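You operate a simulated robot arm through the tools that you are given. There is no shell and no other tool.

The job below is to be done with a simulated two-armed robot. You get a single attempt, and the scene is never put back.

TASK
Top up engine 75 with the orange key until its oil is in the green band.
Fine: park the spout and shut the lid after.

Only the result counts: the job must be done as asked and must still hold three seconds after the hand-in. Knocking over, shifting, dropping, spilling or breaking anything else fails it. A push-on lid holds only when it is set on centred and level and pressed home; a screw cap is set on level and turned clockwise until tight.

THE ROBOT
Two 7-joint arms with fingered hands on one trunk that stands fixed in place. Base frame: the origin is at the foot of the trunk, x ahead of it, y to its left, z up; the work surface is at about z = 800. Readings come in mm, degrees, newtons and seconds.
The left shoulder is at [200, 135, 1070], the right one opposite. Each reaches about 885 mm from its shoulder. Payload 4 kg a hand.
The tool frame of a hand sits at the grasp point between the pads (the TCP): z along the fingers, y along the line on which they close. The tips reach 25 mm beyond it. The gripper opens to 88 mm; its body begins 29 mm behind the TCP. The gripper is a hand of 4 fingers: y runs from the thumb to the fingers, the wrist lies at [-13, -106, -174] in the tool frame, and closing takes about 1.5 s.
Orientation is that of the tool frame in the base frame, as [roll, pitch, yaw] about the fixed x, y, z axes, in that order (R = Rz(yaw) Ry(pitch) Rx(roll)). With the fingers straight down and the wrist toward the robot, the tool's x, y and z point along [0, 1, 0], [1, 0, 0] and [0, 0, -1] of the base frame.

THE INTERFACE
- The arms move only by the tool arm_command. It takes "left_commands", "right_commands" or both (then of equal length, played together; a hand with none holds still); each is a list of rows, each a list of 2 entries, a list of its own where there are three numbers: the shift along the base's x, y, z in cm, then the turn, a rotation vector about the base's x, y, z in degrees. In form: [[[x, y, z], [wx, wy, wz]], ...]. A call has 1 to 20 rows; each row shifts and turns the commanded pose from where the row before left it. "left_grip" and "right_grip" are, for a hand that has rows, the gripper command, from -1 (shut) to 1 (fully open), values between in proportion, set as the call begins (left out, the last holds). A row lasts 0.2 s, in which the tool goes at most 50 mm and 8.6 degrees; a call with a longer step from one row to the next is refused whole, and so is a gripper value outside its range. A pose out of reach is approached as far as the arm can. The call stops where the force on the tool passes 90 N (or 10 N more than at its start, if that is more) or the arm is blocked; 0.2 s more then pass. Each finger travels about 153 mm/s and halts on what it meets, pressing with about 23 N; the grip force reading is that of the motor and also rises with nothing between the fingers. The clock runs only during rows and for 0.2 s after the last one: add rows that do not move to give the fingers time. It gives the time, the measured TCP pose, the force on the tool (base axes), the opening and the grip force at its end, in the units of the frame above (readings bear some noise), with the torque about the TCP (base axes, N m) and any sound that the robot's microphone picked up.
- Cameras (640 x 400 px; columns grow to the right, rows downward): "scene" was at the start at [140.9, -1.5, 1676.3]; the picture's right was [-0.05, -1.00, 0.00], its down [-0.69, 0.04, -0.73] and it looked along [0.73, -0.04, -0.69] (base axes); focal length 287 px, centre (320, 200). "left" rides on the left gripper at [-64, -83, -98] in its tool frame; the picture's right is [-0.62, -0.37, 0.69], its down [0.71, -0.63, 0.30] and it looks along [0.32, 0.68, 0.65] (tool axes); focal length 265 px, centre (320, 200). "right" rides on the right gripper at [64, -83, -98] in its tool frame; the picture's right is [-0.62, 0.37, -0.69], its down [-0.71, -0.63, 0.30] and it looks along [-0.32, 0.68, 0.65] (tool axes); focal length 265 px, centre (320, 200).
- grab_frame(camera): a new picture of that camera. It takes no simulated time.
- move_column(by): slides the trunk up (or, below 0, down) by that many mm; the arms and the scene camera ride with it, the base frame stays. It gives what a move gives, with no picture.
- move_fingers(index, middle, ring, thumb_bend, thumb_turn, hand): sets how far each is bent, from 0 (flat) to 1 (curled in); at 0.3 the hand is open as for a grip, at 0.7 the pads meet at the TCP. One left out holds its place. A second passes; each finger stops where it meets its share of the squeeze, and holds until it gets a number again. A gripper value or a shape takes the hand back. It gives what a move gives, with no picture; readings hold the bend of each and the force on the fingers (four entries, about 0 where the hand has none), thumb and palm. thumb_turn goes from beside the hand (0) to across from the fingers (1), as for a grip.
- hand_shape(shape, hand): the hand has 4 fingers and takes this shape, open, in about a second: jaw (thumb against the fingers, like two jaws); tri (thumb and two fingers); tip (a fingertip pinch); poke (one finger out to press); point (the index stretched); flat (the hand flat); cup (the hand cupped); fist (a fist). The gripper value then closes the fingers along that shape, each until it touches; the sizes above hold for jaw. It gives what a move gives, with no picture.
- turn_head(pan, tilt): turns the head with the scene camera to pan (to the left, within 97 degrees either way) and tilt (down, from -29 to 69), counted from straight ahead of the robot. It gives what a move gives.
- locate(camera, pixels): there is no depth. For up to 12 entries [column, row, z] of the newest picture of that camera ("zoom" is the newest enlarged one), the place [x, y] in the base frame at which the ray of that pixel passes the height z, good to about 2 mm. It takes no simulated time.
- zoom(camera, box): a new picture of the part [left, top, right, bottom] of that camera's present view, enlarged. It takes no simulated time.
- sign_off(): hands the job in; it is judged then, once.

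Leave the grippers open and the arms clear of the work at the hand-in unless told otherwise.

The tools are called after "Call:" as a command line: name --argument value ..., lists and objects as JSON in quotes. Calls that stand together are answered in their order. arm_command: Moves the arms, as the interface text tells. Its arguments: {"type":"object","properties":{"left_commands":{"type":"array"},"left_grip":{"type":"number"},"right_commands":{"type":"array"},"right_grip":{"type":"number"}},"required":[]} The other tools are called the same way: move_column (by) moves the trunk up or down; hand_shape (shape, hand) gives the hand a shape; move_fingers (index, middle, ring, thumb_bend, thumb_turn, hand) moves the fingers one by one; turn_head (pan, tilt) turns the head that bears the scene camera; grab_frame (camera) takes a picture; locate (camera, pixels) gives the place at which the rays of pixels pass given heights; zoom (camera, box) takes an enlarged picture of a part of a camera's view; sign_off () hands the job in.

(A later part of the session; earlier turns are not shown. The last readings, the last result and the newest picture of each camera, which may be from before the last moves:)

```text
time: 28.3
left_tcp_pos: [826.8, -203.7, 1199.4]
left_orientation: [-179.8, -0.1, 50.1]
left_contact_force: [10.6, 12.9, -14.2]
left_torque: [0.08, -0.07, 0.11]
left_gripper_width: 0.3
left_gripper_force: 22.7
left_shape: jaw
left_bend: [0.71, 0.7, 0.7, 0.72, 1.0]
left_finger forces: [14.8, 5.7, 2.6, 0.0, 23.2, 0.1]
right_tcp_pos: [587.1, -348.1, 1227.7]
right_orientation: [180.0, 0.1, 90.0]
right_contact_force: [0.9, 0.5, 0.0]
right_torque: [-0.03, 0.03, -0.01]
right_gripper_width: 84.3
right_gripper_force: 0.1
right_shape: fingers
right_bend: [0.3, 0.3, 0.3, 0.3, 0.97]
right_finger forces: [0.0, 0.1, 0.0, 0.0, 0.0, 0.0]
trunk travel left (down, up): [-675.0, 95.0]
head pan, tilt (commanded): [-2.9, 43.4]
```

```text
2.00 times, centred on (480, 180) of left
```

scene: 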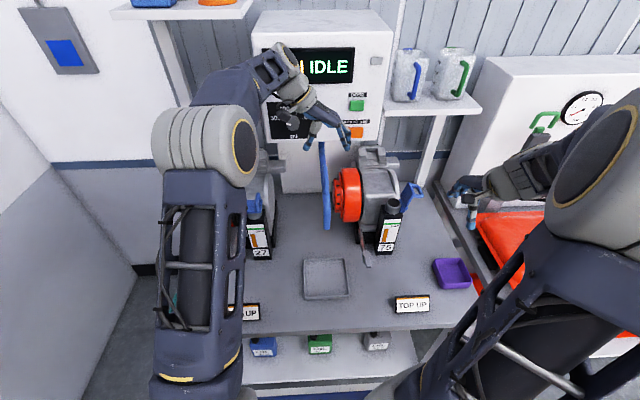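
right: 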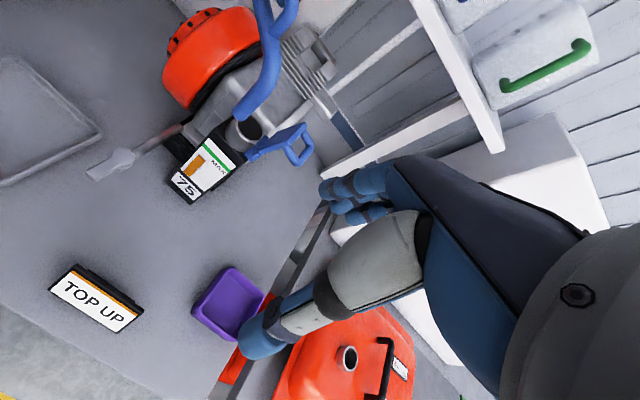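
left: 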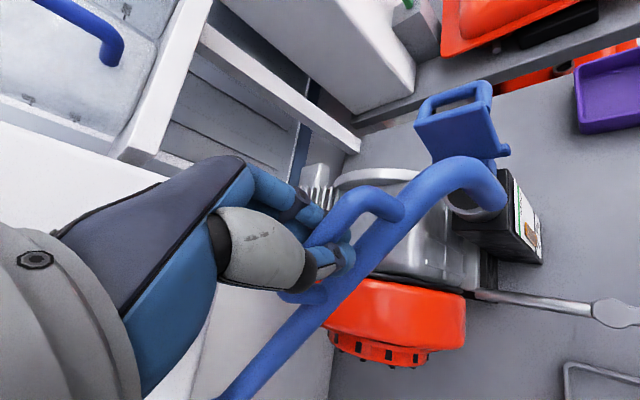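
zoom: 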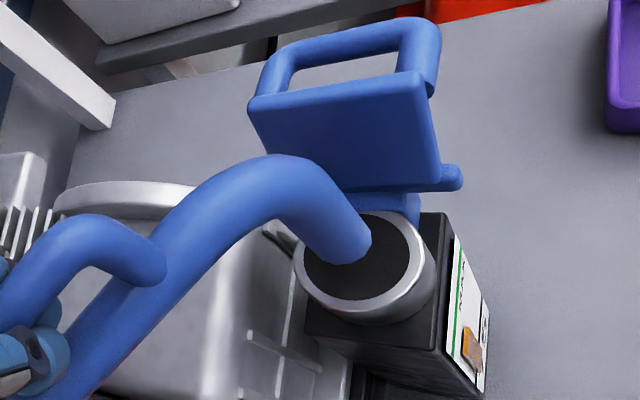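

Call:
locate --camera "scene" --pixels '[[395.6, 198, 1050], [395.6, 198, 1060], [395.6, 198, 1070], [393.3, 202.2, 1040]]'

Call:
locate --camera "right" --pixels '[[259, 119, 1050], [259, 119, 1060], [259, 119, 1070], [250, 127.7, 1040]]'

Call:
locate --camera "left" --pixels '[[488, 203, 1050], [488, 203, 1060], [488, 203, 1070], [500.5, 207.5, 1040]]'

```text
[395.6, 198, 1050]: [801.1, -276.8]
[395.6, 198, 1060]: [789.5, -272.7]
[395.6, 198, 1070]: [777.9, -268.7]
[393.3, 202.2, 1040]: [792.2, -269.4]
```

```text
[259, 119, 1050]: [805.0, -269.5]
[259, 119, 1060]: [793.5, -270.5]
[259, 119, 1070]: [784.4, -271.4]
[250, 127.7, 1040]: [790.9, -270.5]
```

```text
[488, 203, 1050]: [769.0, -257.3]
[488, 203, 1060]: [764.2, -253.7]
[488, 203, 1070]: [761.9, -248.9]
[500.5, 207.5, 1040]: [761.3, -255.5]
```

Matching the views puts the tip at about (787, -271, 1064) and the neck at (790, -270, 1040), so it's centred to within a few mm. I'll open the left hand in place and check that the spout stays put.

Call:
arm_command --left_commands '[[[0, 0, 0], [0, 0, 0]], [[0, 0, 0], [0, 0, 0]], [[0, 0, 0], [0, 0, 0]], [[0, 0, 0], [0, 0, 0]], [[0, 0, 0], [0, 0, 0]]]' --left_grip 1

Call:
zoom --camera "right" --box '[190, 70, 310, 190]'

Call:
zoom --camera "scene" --box '[320, 110, 430, 220]'

```text
time: 29.5
left_tcp_pos: [824.3, -206.5, 1199.3]
left_orientation: [179.9, -0.1, 50.0]
left_contact_force: [-0.3, 0.1, -0.1]
left_torque: [0.0, 0.01, 0.0]
left_gripper_width: 87.7
left_gripper_force: 0.1
left_shape: jaw
left_bend: [0.3, 0.3, 0.3, 0.3, 0.98]
left_finger forces: [0.1, 0.1, 0.1, 0.0, 0.0, 0.1]
right_tcp_pos: [586.3, -348.1, 1227.6]
right_orientation: [180.0, 0.0, 90.0]
right_contact_force: [0.5, -0.5, 0.6]
right_torque: [-0.03, 0.02, 0.01]
right_gripper_width: 84.7
right_gripper_force: 0.1
right_shape: fingers
right_bend: [0.3, 0.3, 0.3, 0.3, 0.97]
right_finger forces: [0.1, 0.0, 0.0, 0.0, 0.0, 0.1]
trunk travel left (down, up): [-675.0, 95.0]
head pan, tilt (commanded): [-2.9, 43.4]
```

```text
3.33 times, centred on (250, 130) of right
```

zoom: 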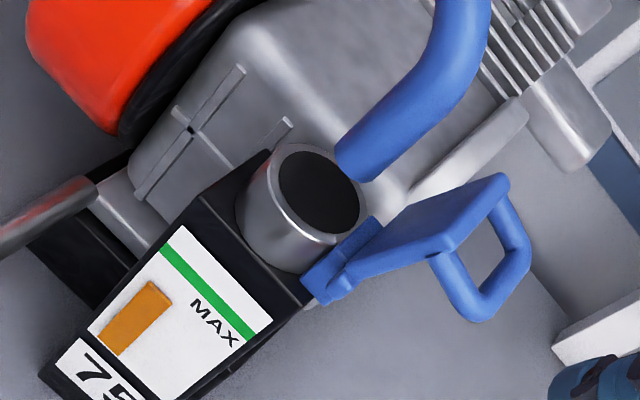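

```text
3.64 times, centred on (375, 165) of scene
```

zoom: 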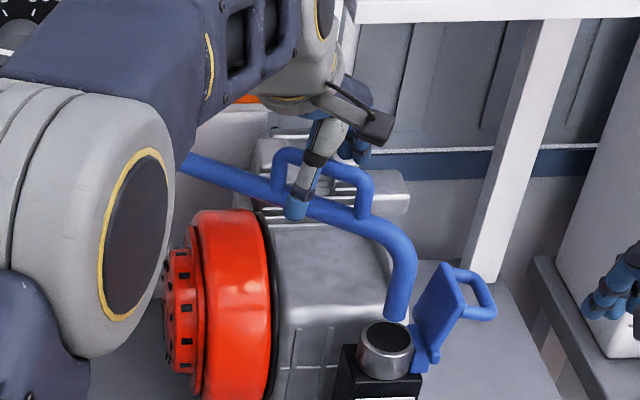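

The spout seems to have drifted very slightly. I'll raise the left hand straight up clear of the loop, then re-measure.

Call:
arm_command --left_commands '[[[0, 0, 3], [0, 0, 0]], [[0, 0, 4], [0, 0, 0]], [[0, 0, 4], [0, 0, 0]], [[-3, 2, 2], [0, 0, 5]], [[-4, 2, 0], [0, 0, 5]], [[-4, 2, 0], [0, 0, 5]], [[-4, 2, 0], [0, 0, 5]], [[-3, 2, 0], [0, 0, 5]]]'

Call:
grab_frame --camera "left"

Call:
grab_frame --camera "right"

Call:
zoom --camera "scene" --box '[370, 170, 430, 220]'

Call:
zoom --camera "right" --box '[210, 80, 290, 150]'

```text
time: 31.3
left_tcp_pos: [646.4, -105.0, 1331.1]
left_orientation: [-180.0, 0.0, 75.1]
left_contact_force: [0.8, -0.2, -0.2]
left_torque: [-0.03, 0.0, 0.03]
left_gripper_width: 87.8
left_gripper_force: 0.0
left_shape: jaw
left_bend: [0.3, 0.3, 0.3, 0.3, 0.98]
left_finger forces: [0.0, 0.0, 0.0, 0.0, 0.0, 0.1]
right_tcp_pos: [586.1, -348.2, 1226.6]
right_orientation: [180.0, 0.0, 90.0]
right_contact_force: [-0.3, -0.1, 1.3]
right_torque: [-0.01, 0.0, 0.0]
right_gripper_width: 84.4
right_gripper_force: 0.1
right_shape: fingers
right_bend: [0.3, 0.3, 0.3, 0.3, 0.97]
right_finger forces: [0.0, 0.0, 0.0, 0.0, 0.0, 0.0]
trunk travel left (down, up): [-675.0, 95.0]
head pan, tilt (commanded): [-2.9, 43.4]
```

```text
taken
```

left: 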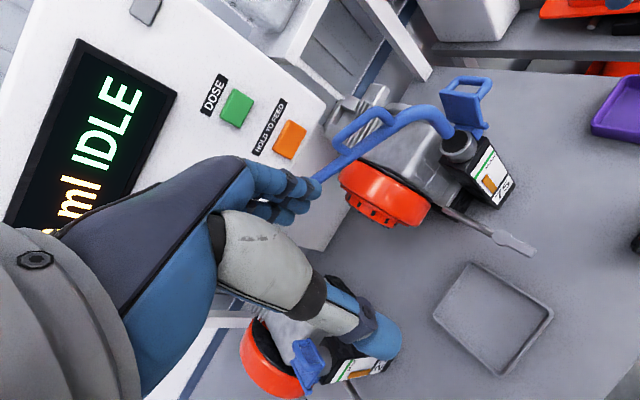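

```text
taken
```

right: 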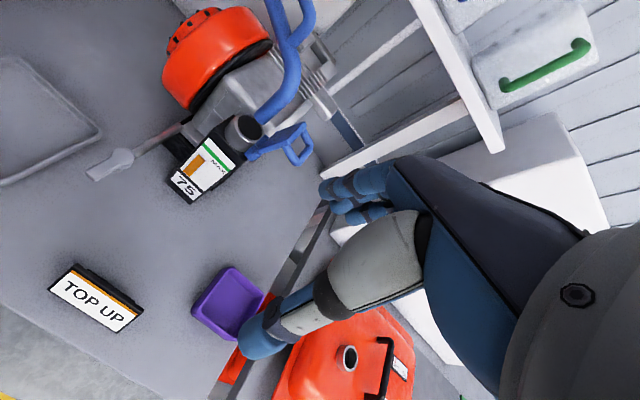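

```text
8.00 times, centred on (400, 195) of scene
```

zoom: 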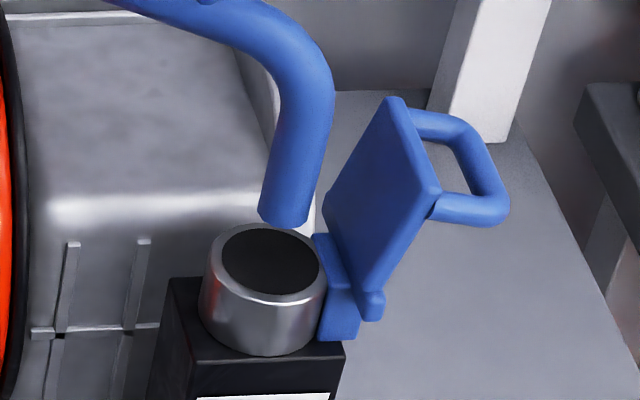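

```text
5.71 times, centred on (250, 115) of right
```

zoom: 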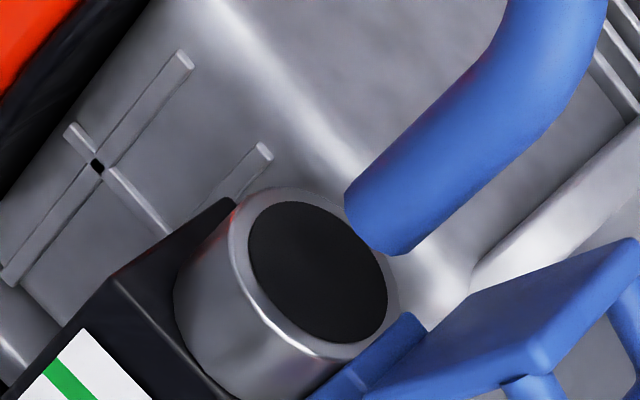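

Call:
locate --camera "scene" --pixels '[[395.6, 196.8, 1050], [395.6, 196.8, 1060], [395.6, 196.8, 1070], [393.8, 202.4, 1040]]'

Call:
locate --camera "right" --pixels '[[260.5, 118.5, 1050], [260.5, 118.5, 1060], [260.5, 118.5, 1070], [249.6, 127.5, 1040]]'

Call:
zoom --camera "left" --box '[390, 60, 540, 220]'

```text
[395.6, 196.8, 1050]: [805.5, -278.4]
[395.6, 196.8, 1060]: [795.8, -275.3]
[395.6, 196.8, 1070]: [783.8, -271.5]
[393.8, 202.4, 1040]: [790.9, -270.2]
```

```text
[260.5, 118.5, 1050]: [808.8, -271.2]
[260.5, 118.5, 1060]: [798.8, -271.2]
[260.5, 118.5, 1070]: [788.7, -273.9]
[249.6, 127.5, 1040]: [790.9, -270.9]
```

```text
2.50 times, centred on (465, 140) of left
```

zoom: 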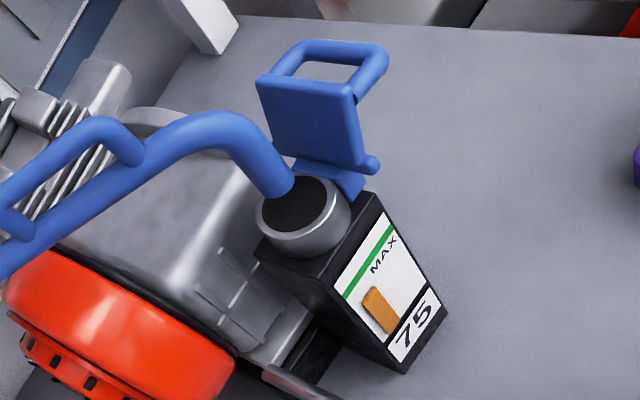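

Call:
locate --camera "left" --pixels '[[449.8, 135.2, 1066], [455.8, 142.8, 1040]]'

```text
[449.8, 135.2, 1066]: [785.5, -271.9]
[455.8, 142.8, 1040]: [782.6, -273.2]
```

All three views agree the tip is within about 3 mm of the neck axis. Next is the key, so I'll re-triangulate the orange and green keys from the left and scene pictures.

Call:
grab_frame --camera "scene"

Call:
zoom --camera "left" --box '[190, 60, 350, 200]'

Call:
locate --camera "left" --pixels '[[289, 140, 1200], [289, 140, 1220], [289, 140, 1240], [289, 140, 1260], [237, 108, 1300], [237, 108, 1320]]'

```text
taken
```

scene: 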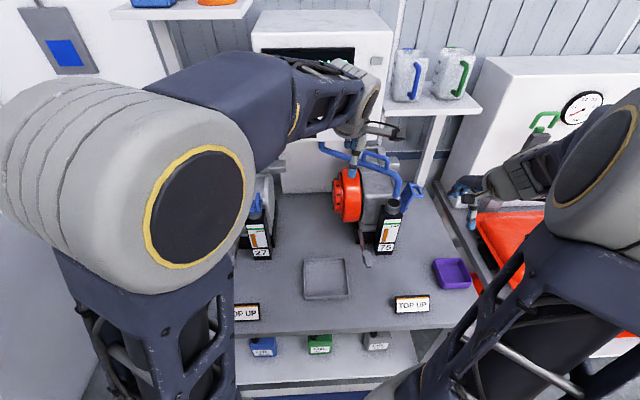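

```text
2.86 times, centred on (270, 130) of left
```

zoom: 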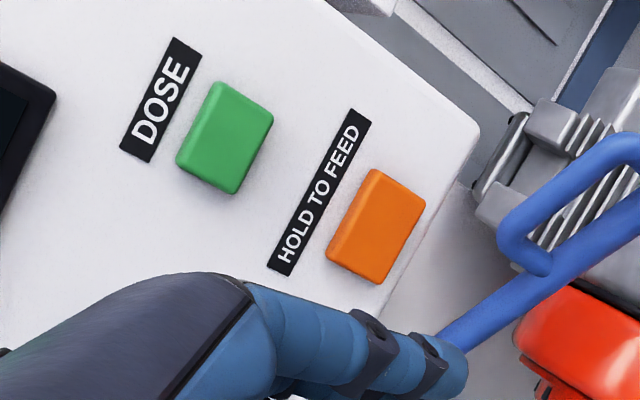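

```text
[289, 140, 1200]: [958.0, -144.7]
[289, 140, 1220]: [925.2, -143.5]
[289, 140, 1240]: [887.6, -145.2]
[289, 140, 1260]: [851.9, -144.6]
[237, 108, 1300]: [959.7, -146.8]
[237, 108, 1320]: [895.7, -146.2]
```

The orange key's face is at about (903, -143.5, 1230). I'll put the left hand in the "point" shape here in free space and see where its fingertip ends up.

Call:
hand_shape --hand "left" --shape "point"

Call:
grab_frame --camera "left"

Call:
zoom --camera "scene" --box '[310, 40, 430, 180]'

```text
time: 32.2
left_tcp_pos: [646.4, -105.5, 1331.1]
left_orientation: [-180.0, 0.0, 75.0]
left_contact_force: [-0.3, -0.6, -0.4]
left_torque: [-0.04, -0.01, 0.01]
left_gripper_width: 80.5
left_gripper_force: 0.1
left_shape: point
left_bend: [0.2, 1.0, 1.0, 0.98, 0.88]
left_finger forces: [0.0, 0.0, 0.1, 0.1, 0.1, 0.0]
right_tcp_pos: [586.4, -347.5, 1227.3]
right_orientation: [179.9, 0.1, 90.0]
right_contact_force: [0.2, 0.3, 0.4]
right_torque: [0.01, -0.03, 0.01]
right_gripper_width: 84.8
right_gripper_force: 0.0
right_shape: fingers
right_bend: [0.3, 0.3, 0.3, 0.3, 0.97]
right_finger forces: [0.0, 0.0, 0.0, 0.1, 0.1, 0.0]
trunk travel left (down, up): [-675.0, 95.0]
head pan, tilt (commanded): [-2.9, 43.4]
```

```text
taken
```

left: 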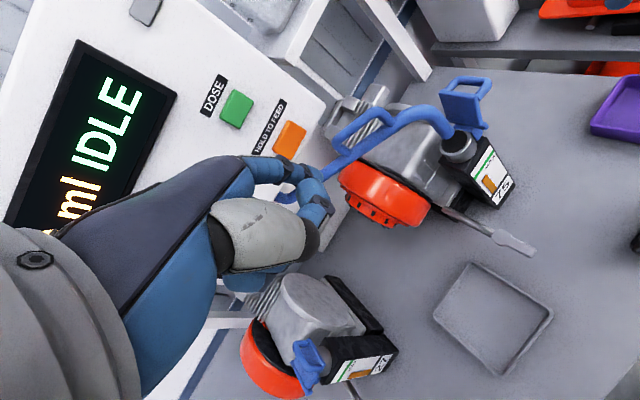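

```text
2.86 times, centred on (370, 110) of scene
```

zoom: 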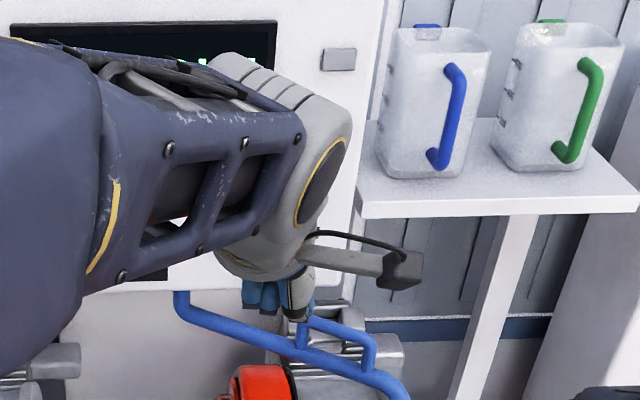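

In the "point" shape the index still points mostly along the fingers' axis. "Poke" gives a tip on the tool axis, so I'll use that. I'll also reorient the left hand: yaw -75°, then pitch so the fingers point forward and down at 45° with the wrist above and to the left, clear of the spout. This all happens at a safe distance from the box.

Call:
hand_shape --hand "left" --shape "poke"

Call:
arm_command --left_commands '[[[0, 0, 0], [0, 0, -7.5]], [[0, 0, 0], [0, 0, -7.5]], [[0, 0, 0], [0, 0, -7.5]], [[0, 0, 0], [0, 0, -7.5]], [[0, 0, 0], [0, 0, -7.5]], [[0, 0, 0], [0, 0, -7.5]], [[0, 0, 0], [0, 0, -7.5]], [[0, 0, 0], [0, 0, -7.5]], [[0, 0, 0], [0, 0, -7.5]], [[0, 0, 0], [0, 0, -7.5]], [[0, 0, 0], [0, -7.5, 0]], [[0, 0, 0], [0, -7.5, 0]], [[0, 0, 0], [0, -7.5, 0]], [[0, 0, 0], [0, -7.5, 0]], [[0, 0, 0], [0, -7.5, 0]], [[0, 0, 0], [0, -7.5, 0]]]'

Call:
grab_frame --camera "left"

Call:
grab_frame --camera "scene"

```text
time: 33.1
left_tcp_pos: [646.3, -106.4, 1330.8]
left_orientation: [-180.0, -0.1, 74.9]
left_contact_force: [0.0, 0.0, 0.0]
left_torque: [-0.04, 0.03, -0.01]
left_gripper_width: 0.1
left_gripper_force: 0.1
left_shape: poke
left_bend: [0.7, 0.7, 0.99, 1.0, 1.0]
left_finger forces: [0.0, 0.0, 0.0, 0.0, 0.0, 0.0]
right_tcp_pos: [585.3, -347.5, 1228.1]
right_orientation: [180.0, -0.1, 90.1]
right_contact_force: [0.0, 0.5, 0.4]
right_torque: [0.03, 0.0, -0.03]
right_gripper_width: 84.2
right_gripper_force: 0.0
right_shape: fingers
right_bend: [0.3, 0.3, 0.3, 0.3, 0.97]
right_finger forces: [0.0, 0.1, 0.0, 0.0, 0.0, 0.0]
trunk travel left (down, up): [-675.0, 95.0]
head pan, tilt (commanded): [-2.9, 43.4]
```

```text
time: 36.5
left_tcp_pos: [645.6, -106.0, 1330.6]
left_orientation: [-179.9, -45.2, 0.0]
left_contact_force: [-0.4, 0.3, 1.0]
left_torque: [0.0, -0.02, -0.03]
left_gripper_width: 0.0
left_gripper_force: 0.0
left_shape: poke
left_bend: [0.7, 0.7, 0.99, 1.0, 1.0]
left_finger forces: [0.1, 0.0, 0.1, 0.0, 0.0, 0.0]
right_tcp_pos: [585.9, -346.7, 1228.2]
right_orientation: [180.0, 0.0, 90.0]
right_contact_force: [0.2, 0.2, 0.4]
right_torque: [0.01, -0.01, -0.01]
right_gripper_width: 84.6
right_gripper_force: 0.1
right_shape: fingers
right_bend: [0.3, 0.3, 0.3, 0.3, 0.97]
right_finger forces: [0.0, 0.1, 0.1, 0.1, 0.0, 0.0]
trunk travel left (down, up): [-675.0, 95.0]
head pan, tilt (commanded): [-2.9, 43.4]
```

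```text
taken
```

left: 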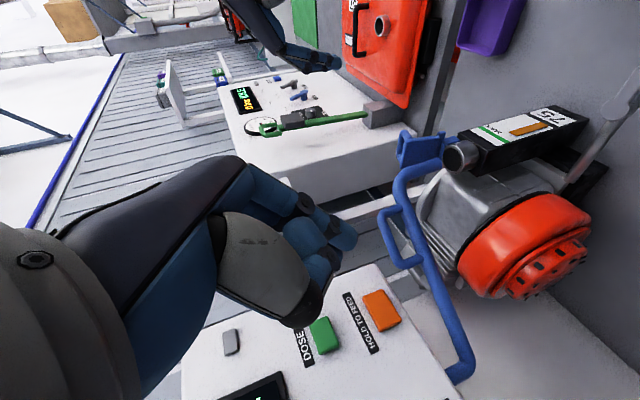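

```text
taken
```

scene: 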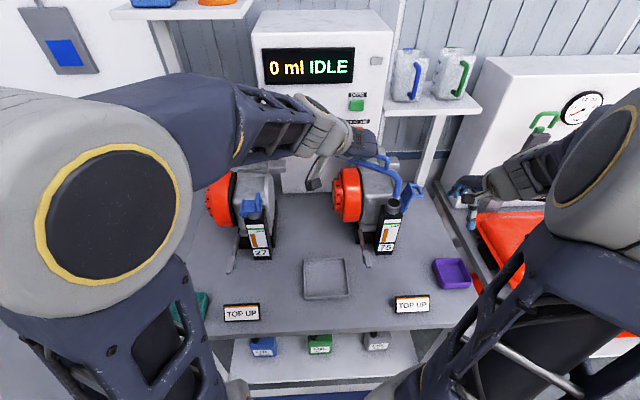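

The left hand now points forward and down. The scene shows the display "0 ml IDLE" and the gauge, both unblocked. Zooming in on the fingertips in the left view to pin down the tip's position in the tool frame.

Call:
zoom --camera "left" --box '[260, 170, 420, 310]'

Call:
zoom --camera "scene" --box '[290, 100, 400, 200]'

```text
2.86 times, centred on (340, 240) of left
```

zoom: 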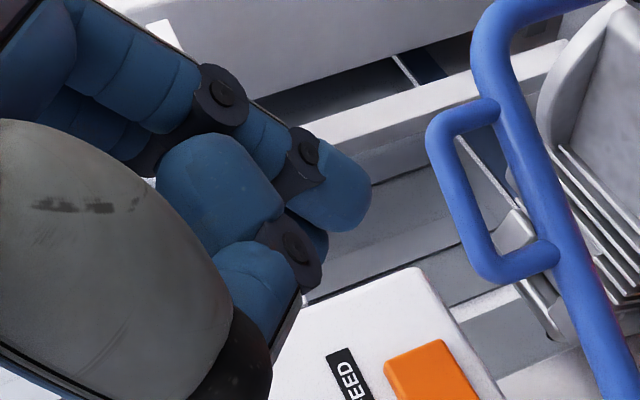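

```text
4.00 times, centred on (345, 150) of scene
```

zoom: 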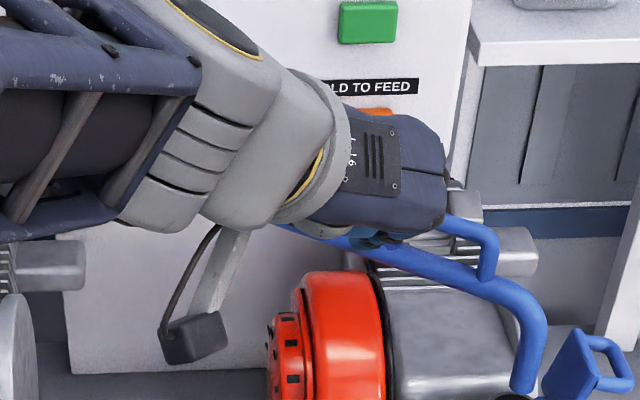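

The index tip sits about 28 mm ahead of the TCP on the tool axis. Moving the left hand to just in front of the orange key, TCP about (850, -140, 1253), which leaves roughly a 35 mm gap.

Call:
arm_command --left_commands '[[[4.1, -0.7, -1.5], [0, 0, 0]], [[4.1, -0.7, -1.5], [0, 0, 0]], [[4.1, -0.7, -1.6], [0, 0, 0]], [[4.1, -0.7, -1.6], [0, 0, 0]], [[4.0, -0.65, -1.6], [0, 0, 0]], [[0, 0, 0], [0, 0, 0]]]'

Call:
grab_frame --camera "left"

Call:
grab_frame --camera "scene"

Call:
grab_frame --camera "right"

```text
time: 37.9
left_tcp_pos: [850.1, -140.5, 1251.1]
left_orientation: [180.0, -45.0, 0.0]
left_contact_force: [-0.3, 0.0, -0.5]
left_torque: [0.0, -0.03, -0.02]
left_gripper_width: 0.0
left_gripper_force: 0.0
left_shape: poke
left_bend: [0.7, 0.7, 0.99, 1.0, 1.0]
left_finger forces: [0.1, 0.0, 0.0, 0.1, 0.0, 0.0]
right_tcp_pos: [585.7, -347.1, 1227.1]
right_orientation: [-179.9, 0.1, 90.0]
right_contact_force: [0.0, 0.0, 0.9]
right_torque: [-0.01, 0.01, 0.02]
right_gripper_width: 84.4
right_gripper_force: 0.0
right_shape: fingers
right_bend: [0.3, 0.3, 0.3, 0.3, 0.97]
right_finger forces: [0.0, 0.0, 0.0, 0.0, 0.0, 0.0]
trunk travel left (down, up): [-675.0, 95.0]
head pan, tilt (commanded): [-2.9, 43.4]
```

```text
taken
```

left: 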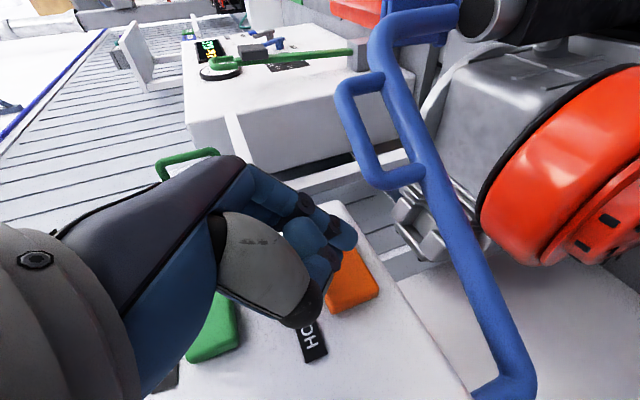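

```text
taken
```

scene: 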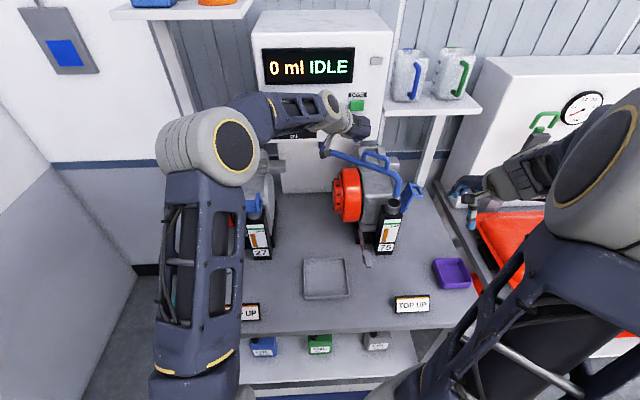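

```text
taken
```

right: 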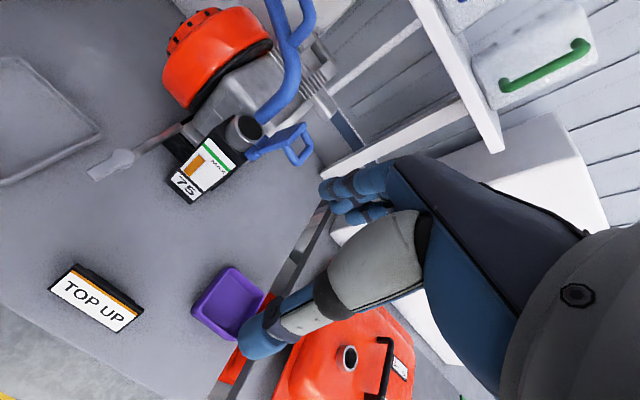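

The finger is just in front of the key. I'll zoom to check the alignment before advancing.

Call:
zoom --camera "left" --box '[270, 180, 430, 340]'

Call:
zoom --camera "scene" --box '[320, 80, 400, 180]'

Call:
zoom --camera "right" --box '[160, 110, 270, 210]'

```text
2.50 times, centred on (350, 260) of left
```

zoom: 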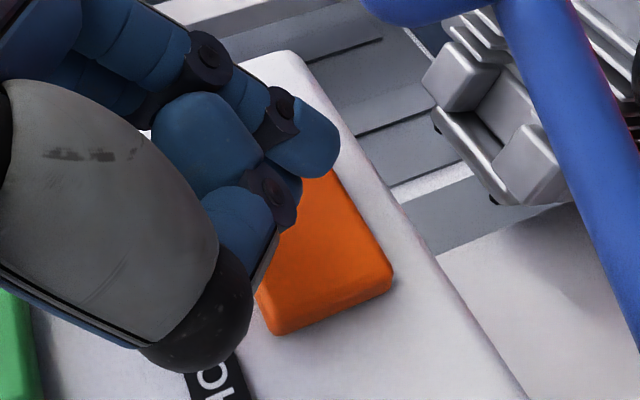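

```text
4.00 times, centred on (360, 130) of scene
```

zoom: 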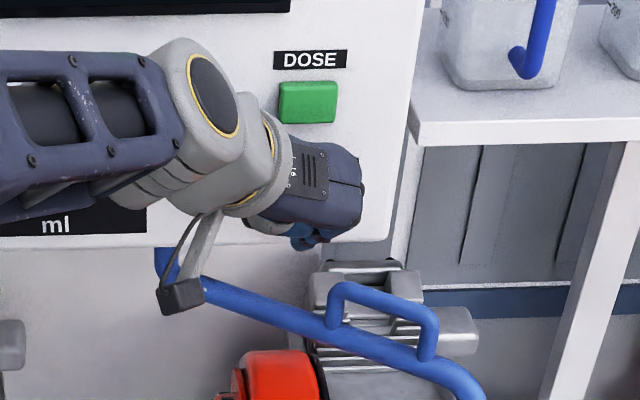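

```text
4.00 times, centred on (215, 160) of right
```

zoom: 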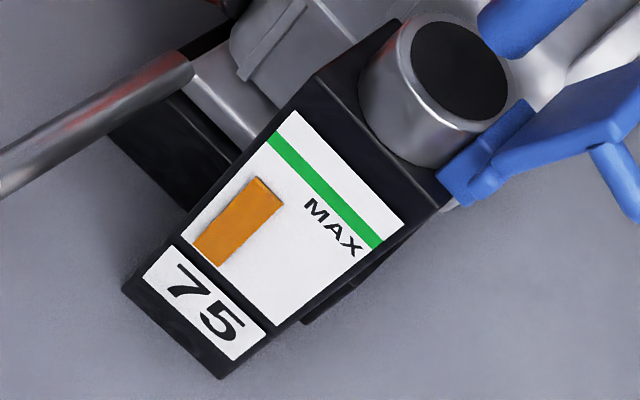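

Alignment looks right: the tip will land near the key's centre. I'll advance 2.6 cm, staying just short of contact.

Call:
arm_command --left_commands '[[[1.3, 0, 0], [0, 0, 0]], [[1.3, 0, 0], [0, 0, 0]]]'

Call:
zoom --camera "left" --box '[270, 180, 430, 340]'

Call:
zoom --camera "scene" --box '[250, 20, 410, 270]'

```text
time: 38.5
left_tcp_pos: [870.7, -143.0, 1248.7]
left_orientation: [-179.9, -44.6, -0.4]
left_contact_force: [-26.0, -0.2, -1.2]
left_torque: [-0.01, 0.27, 0.1]
left_gripper_width: 0.3
left_gripper_force: 0.1
left_shape: poke
left_bend: [0.7, 0.7, 0.99, 1.0, 1.0]
left_finger forces: [0.0, 26.4, 0.1, 0.1, 0.0, 0.0]
right_tcp_pos: [584.7, -347.9, 1229.6]
right_orientation: [179.9, 0.1, 90.0]
right_contact_force: [-0.7, -0.3, 0.3]
right_torque: [0.0, -0.04, 0.05]
right_gripper_width: 85.0
right_gripper_force: 0.1
right_shape: fingers
right_bend: [0.3, 0.3, 0.3, 0.3, 0.97]
right_finger forces: [0.1, 0.0, 0.0, 0.0, 0.1, 0.0]
trunk travel left (down, up): [-675.0, 95.0]
head pan, tilt (commanded): [-2.9, 43.4]
heard: click
```

```text
2.50 times, centred on (350, 260) of left
```

zoom: 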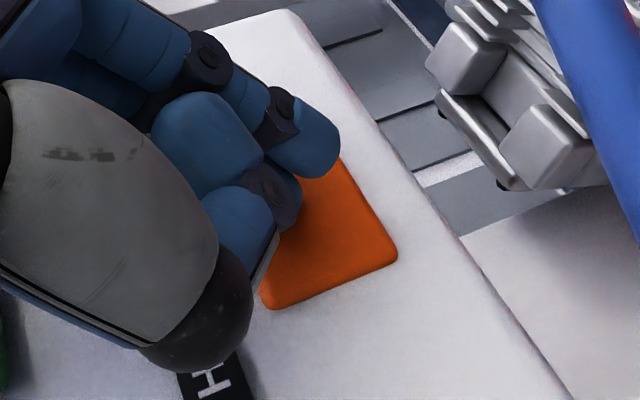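

```text
1.60 times, centred on (330, 145) of scene
```

zoom: 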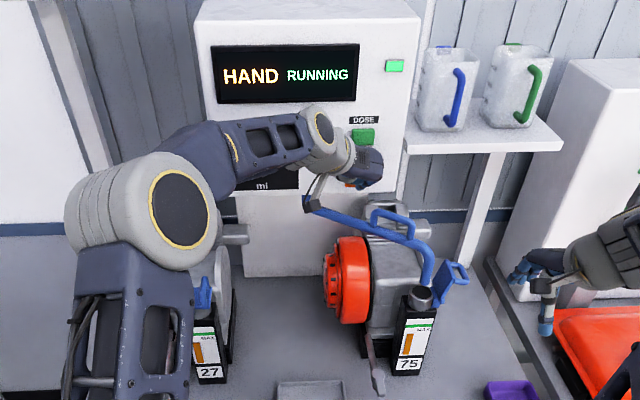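

The key is pressed already: a click was heard, the display reads "HAND RUNNING" and the lamp is lit. Oil is flowing only while the clock runs. Checking the gauge and the stream right now.

Call:
zoom --camera "right" --box '[160, 90, 290, 210]'

Call:
zoom --camera "scene" --box '[365, 180, 425, 260]'

```text
3.33 times, centred on (225, 150) of right
```

zoom: 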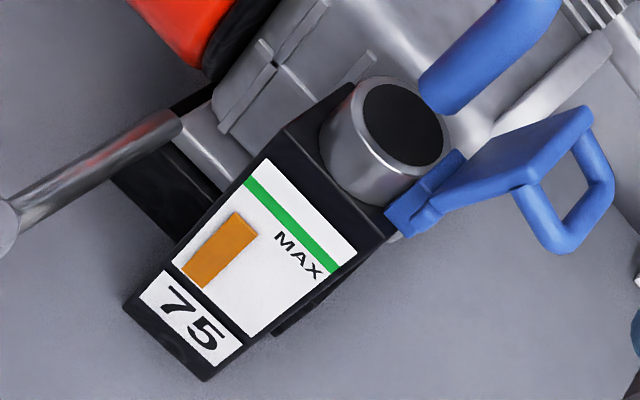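

```text
5.00 times, centred on (395, 220) of scene
```

zoom: 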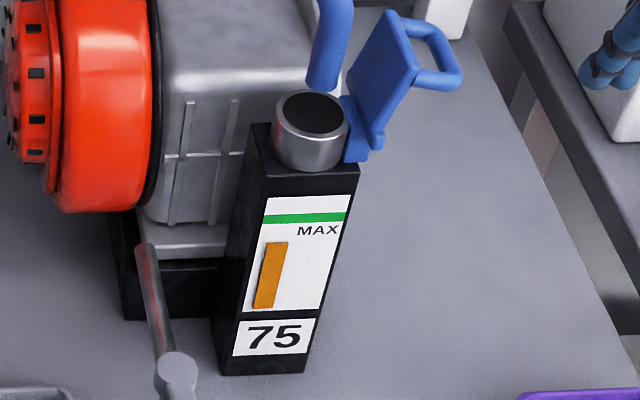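

No visible change or stream yet. I'll hold the key for one more short row (0.4 s) and look again.

Call:
arm_command --left_commands '[[[0, 0, 0], [0, 0, 0]]]'

Call:
zoom --camera "right" --box '[160, 90, 290, 210]'

Call:
zoom --camera "scene" --box '[250, 20, 410, 270]'

```text
time: 38.9
left_tcp_pos: [872.6, -141.7, 1250.1]
left_orientation: [-180.0, -44.7, -0.3]
left_contact_force: [-30.6, -3.1, -3.6]
left_torque: [-0.05, 0.37, 0.04]
left_gripper_width: 0.0
left_gripper_force: 0.1
left_shape: poke
left_bend: [0.7, 0.7, 0.99, 1.0, 1.0]
left_finger forces: [0.1, 31.3, 0.1, 0.0, 0.0, 0.0]
right_tcp_pos: [585.1, -347.3, 1227.8]
right_orientation: [-180.0, 0.0, 90.0]
right_contact_force: [0.1, 0.4, -1.0]
right_torque: [-0.03, 0.0, -0.02]
right_gripper_width: 84.6
right_gripper_force: 0.0
right_shape: fingers
right_bend: [0.3, 0.3, 0.3, 0.3, 0.97]
right_finger forces: [0.0, 0.0, 0.1, 0.0, 0.0, 0.0]
trunk travel left (down, up): [-675.0, 95.0]
head pan, tilt (commanded): [-2.9, 43.4]
```

```text
3.33 times, centred on (225, 150) of right
```

zoom: 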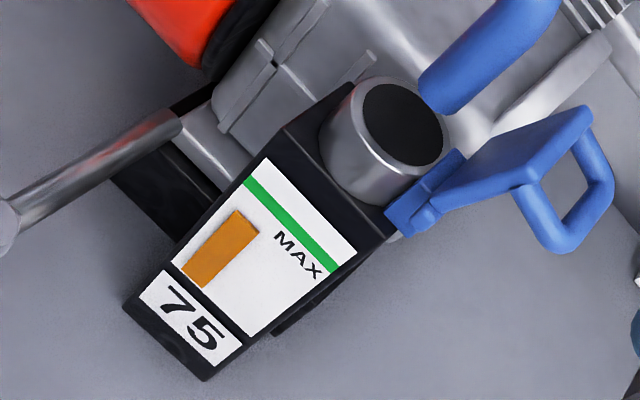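

```text
1.60 times, centred on (330, 145) of scene
```

zoom: 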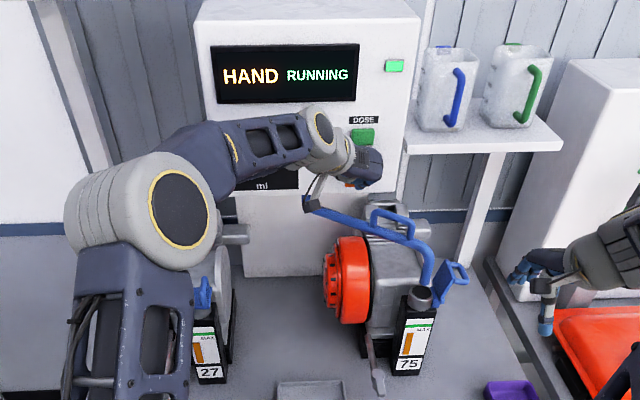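

The bar's top edge has risen slightly, by about 3 px out of the roughly 32 px needed to reach the band's centre. The flow is slow and controllable. I'll hold for 1.0 s more and re-measure.

Call:
arm_command --left_commands '[[[0, 0, 0], [0, 0, 0]], [[0, 0, 0], [0, 0, 0]], [[0, 0, 0], [0, 0, 0]], [[0, 0, 0], [0, 0, 0]]]'

Call:
zoom --camera "right" --box '[175, 130, 250, 205]'

Call:
zoom --camera "scene" --box '[365, 180, 425, 260]'

```text
time: 39.9
left_tcp_pos: [873.2, -140.1, 1250.4]
left_orientation: [-180.0, -44.7, -0.3]
left_contact_force: [-34.6, -6.5, -3.5]
left_torque: [-0.09, 0.4, -0.02]
left_gripper_width: 0.0
left_gripper_force: 0.2
left_shape: poke
left_bend: [0.7, 0.7, 0.99, 1.0, 1.0]
left_finger forces: [0.0, 34.4, 0.0, 0.0, 0.0, 0.1]
right_tcp_pos: [584.5, -347.5, 1227.6]
right_orientation: [180.0, -0.1, 90.1]
right_contact_force: [0.1, 0.5, -0.3]
right_torque: [0.01, 0.02, -0.03]
right_gripper_width: 84.5
right_gripper_force: 0.1
right_shape: fingers
right_bend: [0.3, 0.3, 0.3, 0.3, 0.97]
right_finger forces: [0.0, 0.1, 0.0, 0.0, 0.0, 0.1]
trunk travel left (down, up): [-675.0, 95.0]
head pan, tilt (commanded): [-2.9, 43.4]
```

```text
5.33 times, centred on (212, 168) of right
```

zoom: 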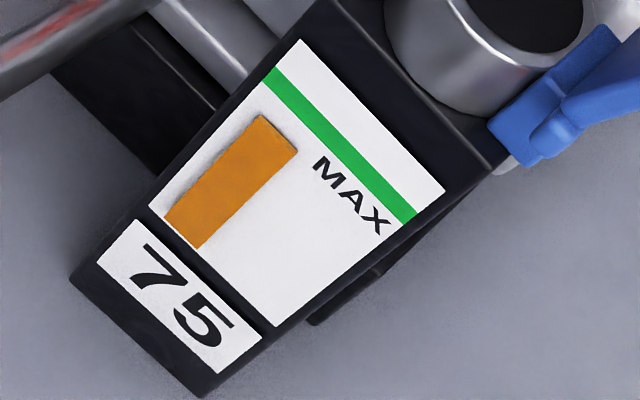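

```text
5.00 times, centred on (395, 220) of scene
```

zoom: 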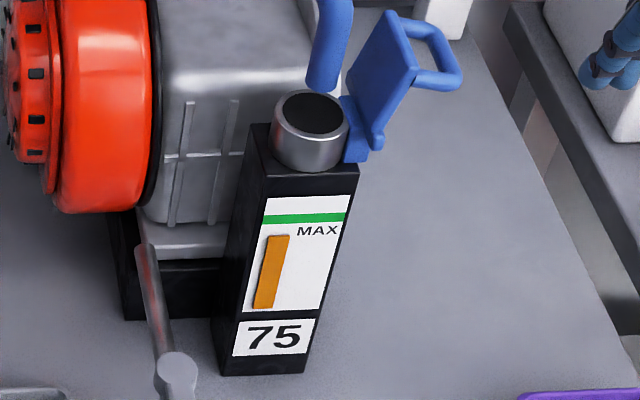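

In the scene zoom the bar top rose from row 241 to 235 in about 1 s, and the green band spans rows 213–222. That leaves about 3 s to the middle. I'll hold 2.0 s more, then re-measure.

Call:
arm_command --left_commands '[[[0, 0, 0], [0, 0, 0]], [[0, 0, 0], [0, 0, 0]], [[0, 0, 0], [0, 0, 0]], [[0, 0, 0], [0, 0, 0]], [[0, 0, 0], [0, 0, 0]], [[0, 0, 0], [0, 0, 0]], [[0, 0, 0], [0, 0, 0]], [[0, 0, 0], [0, 0, 0]], [[0, 0, 0], [0, 0, 0]]]'

Call:
zoom --camera "right" --box '[175, 130, 250, 205]'

Call:
zoom --camera "scene" --box '[365, 180, 425, 260]'

```text
time: 41.9
left_tcp_pos: [873.5, -141.0, 1250.2]
left_orientation: [-179.8, -44.7, -0.4]
left_contact_force: [-34.4, -6.0, -1.3]
left_torque: [-0.06, 0.39, -0.08]
left_gripper_width: 0.0
left_gripper_force: 0.1
left_shape: poke
left_bend: [0.7, 0.7, 0.99, 1.0, 1.0]
left_finger forces: [0.0, 34.7, 0.1, 0.1, 0.0, 0.0]
right_tcp_pos: [585.6, -348.1, 1227.6]
right_orientation: [-180.0, 0.0, 89.9]
right_contact_force: [-0.5, -0.5, 0.0]
right_torque: [0.03, -0.01, -0.03]
right_gripper_width: 84.5
right_gripper_force: 0.1
right_shape: fingers
right_bend: [0.3, 0.3, 0.3, 0.3, 0.97]
right_finger forces: [0.0, 0.0, 0.0, 0.0, 0.0, 0.0]
trunk travel left (down, up): [-675.0, 95.0]
head pan, tilt (commanded): [-2.9, 43.4]
```

```text
5.33 times, centred on (212, 168) of right
```

zoom: 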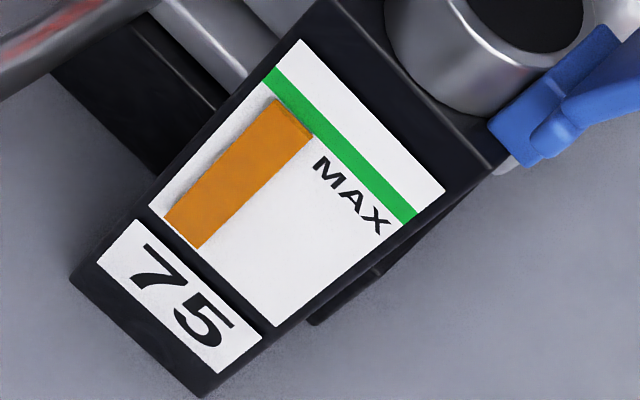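

```text
5.00 times, centred on (395, 220) of scene
```

zoom: 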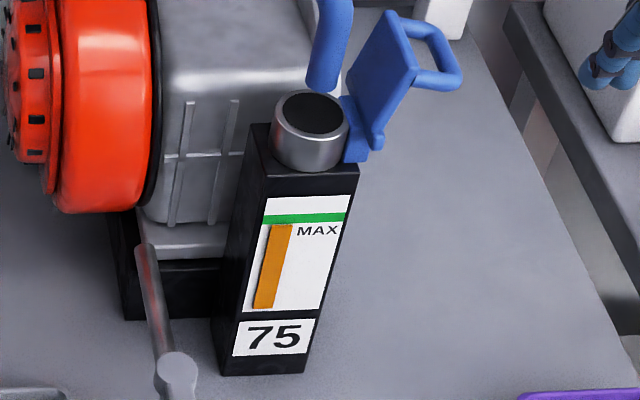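

The bar top is now at row 224, right at the lower edge of the band (about 214–223). The rate is about 5.5 px/s, so about 1 s more brings it to the centre. I'll hold 0.6 s and check before releasing.

Call:
arm_command --left_commands '[[[0, 0, 0], [0, 0, 0]], [[0, 0, 0], [0, 0, 0]]]'

Call:
zoom --camera "right" --box '[190, 130, 240, 180]'

Call:
zoom --camera "scene" --box '[370, 205, 410, 245]'

```text
time: 42.5
left_tcp_pos: [871.9, -140.5, 1250.9]
left_orientation: [-179.8, -44.7, -0.4]
left_contact_force: [-34.1, -4.8, -0.9]
left_torque: [-0.09, 0.37, -0.05]
left_gripper_width: 0.2
left_gripper_force: 0.1
left_shape: poke
left_bend: [0.7, 0.7, 0.99, 1.0, 1.0]
left_finger forces: [0.0, 34.7, 0.0, 0.0, 0.0, 0.0]
right_tcp_pos: [584.8, -348.1, 1228.3]
right_orientation: [-180.0, 0.0, 90.0]
right_contact_force: [0.7, 0.3, 0.0]
right_torque: [-0.03, -0.02, -0.02]
right_gripper_width: 84.5
right_gripper_force: 0.2
right_shape: fingers
right_bend: [0.3, 0.3, 0.3, 0.3, 0.97]
right_finger forces: [0.0, 0.0, 0.0, 0.0, 0.1, 0.0]
trunk travel left (down, up): [-675.0, 95.0]
head pan, tilt (commanded): [-2.9, 43.4]
```

```text
8.00 times, centred on (215, 155) of right
```

zoom: 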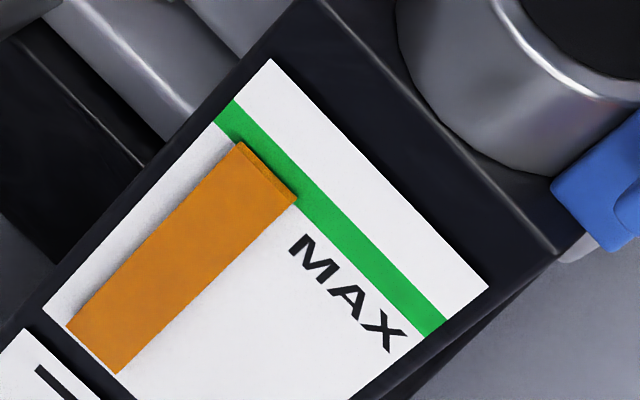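

```text
10.00 times, centred on (390, 225) of scene
```

zoom: 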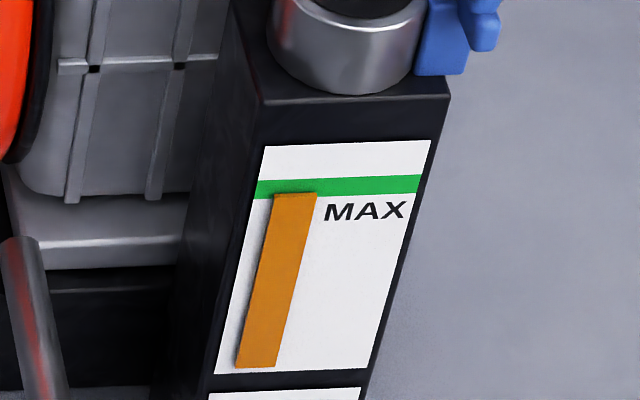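

The bar top is about 30% into the green band. About 0.3 s more puts it in the middle, so I'll hold one row (0.2 s) and then pull the finger straight back off the key in the same call.

Call:
arm_command --left_commands '[[[0, 0, 0], [0, 0, 0]], [[-3.5, 0, 0], [0, 0, 0]], [[-3.5, 0, 0], [0, 0, 0]]]'

Call:
zoom --camera "right" --box '[190, 130, 240, 180]'

Call:
zoom --camera "scene" --box '[370, 205, 410, 245]'

Call:
grab_frame --camera "scene"

```text
time: 43.3
left_tcp_pos: [805.5, -139.5, 1251.6]
left_orientation: [180.0, -45.1, 0.1]
left_contact_force: [0.7, -0.3, -0.5]
left_torque: [-0.01, -0.04, 0.03]
left_gripper_width: 0.0
left_gripper_force: 0.0
left_shape: poke
left_bend: [0.7, 0.7, 0.99, 1.0, 1.0]
left_finger forces: [0.1, 0.0, 0.0, 0.0, 0.2, 0.0]
right_tcp_pos: [585.7, -347.4, 1227.7]
right_orientation: [-180.0, 0.0, 90.0]
right_contact_force: [-0.6, -0.4, 0.1]
right_torque: [0.0, 0.01, -0.01]
right_gripper_width: 84.5
right_gripper_force: 0.1
right_shape: fingers
right_bend: [0.3, 0.3, 0.3, 0.3, 0.97]
right_finger forces: [0.0, 0.0, 0.0, 0.0, 0.1, 0.1]
trunk travel left (down, up): [-675.0, 95.0]
head pan, tilt (commanded): [-2.9, 43.4]
```

```text
8.00 times, centred on (215, 155) of right
```

zoom: 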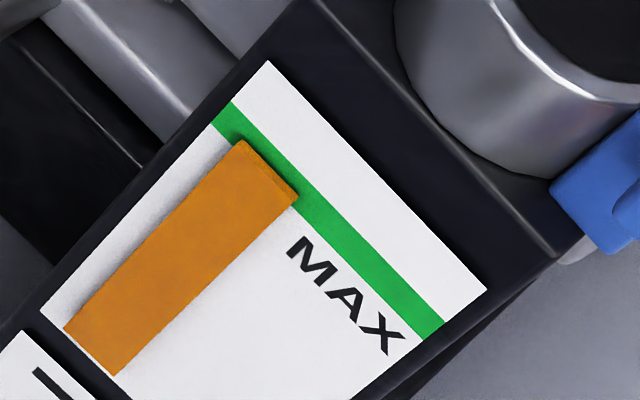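

```text
10.00 times, centred on (390, 225) of scene
```

zoom: 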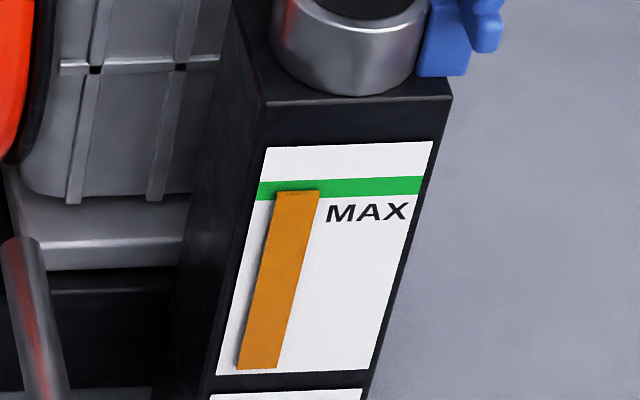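

```text
taken
```

scene: 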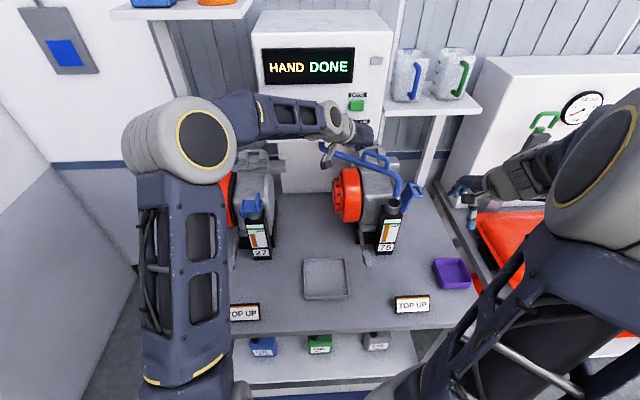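

The display reads "HAND DONE" and the bar top sits inside the green band in both pictures. But the bar is raised off the plate, so looking from above may bias the reading. I'll lower and tilt the right hand so its camera looks at the gauge horizontally.

Call:
arm_command --right_commands '[[[1, 0.1, -3.1], [0, -8, 0]], [[1, 0.1, -3.1], [0, -8, 0]], [[1, 0.1, -3.1], [0, -8, 0]], [[1, 0.1, -3.1], [0, -8, 0]], [[1, 0.1, -3.1], [0, -8, 0]], [[1, 0.1, -3.1], [0, -8, 0]], [[1, 0.1, -3.1], [0, -8, 0]], [[0, 0, 0], [0, 0, 0]]]'

Call:
grab_frame --camera "right"

Call:
grab_frame --camera "scene"

```text
time: 45.1
left_tcp_pos: [805.7, -141.5, 1250.7]
left_orientation: [-179.9, -45.1, 0.0]
left_contact_force: [0.7, 0.4, -0.1]
left_torque: [-0.05, 0.02, -0.01]
left_gripper_width: 0.2
left_gripper_force: 0.1
left_shape: poke
left_bend: [0.7, 0.7, 0.99, 1.0, 1.0]
left_finger forces: [0.0, 0.1, 0.0, 0.0, 0.0, 0.1]
right_tcp_pos: [654.6, -339.6, 1009.3]
right_orientation: [123.9, 0.0, 90.0]
right_contact_force: [1.1, -0.8, 0.1]
right_torque: [0.0, 0.04, -0.04]
right_gripper_width: 84.8
right_gripper_force: 0.1
right_shape: fingers
right_bend: [0.3, 0.3, 0.3, 0.3, 0.97]
right_finger forces: [0.0, 0.0, 0.0, 0.0, 0.1, 0.0]
trunk travel left (down, up): [-675.0, 95.0]
head pan, tilt (commanded): [-2.9, 43.4]
```

```text
taken
```

right: 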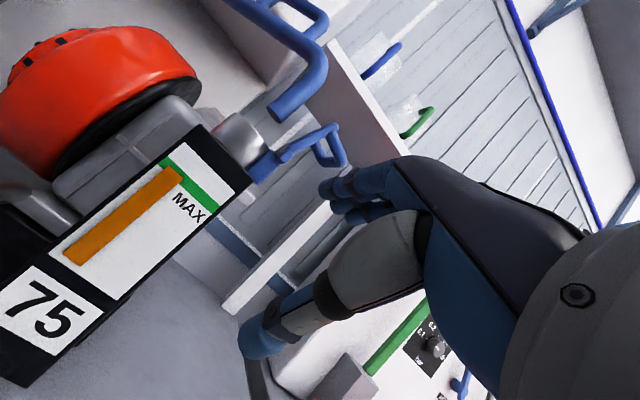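

```text
taken
```

scene: 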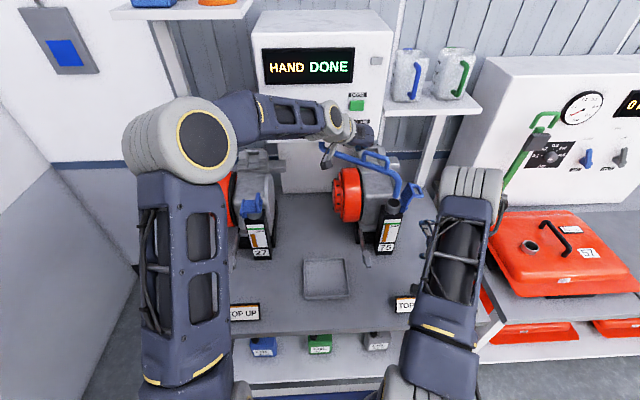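

The right camera now looks at the gauge nearly horizontally. Zooming in on the bar top and the band.

Call:
zoom --camera "right" --box '[130, 130, 230, 230]'

Call:
zoom --camera "right" --box '[150, 140, 200, 190]'

Call:
zoom --camera "right" --box '[190, 50, 330, 190]'

```text
4.00 times, centred on (180, 180) of right
```

zoom: 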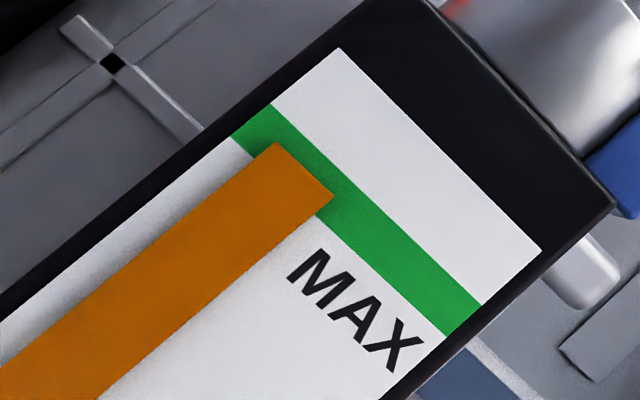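

```text
8.00 times, centred on (175, 165) of right
```

zoom: 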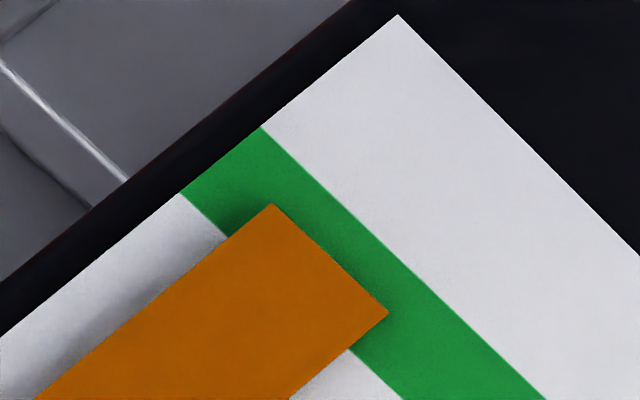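

```text
2.86 times, centred on (260, 120) of right
```

zoom: 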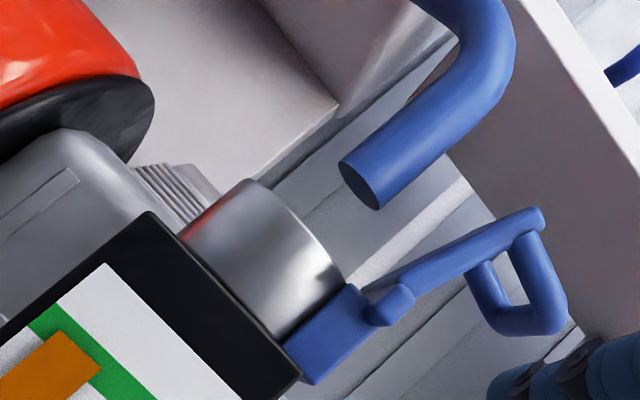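

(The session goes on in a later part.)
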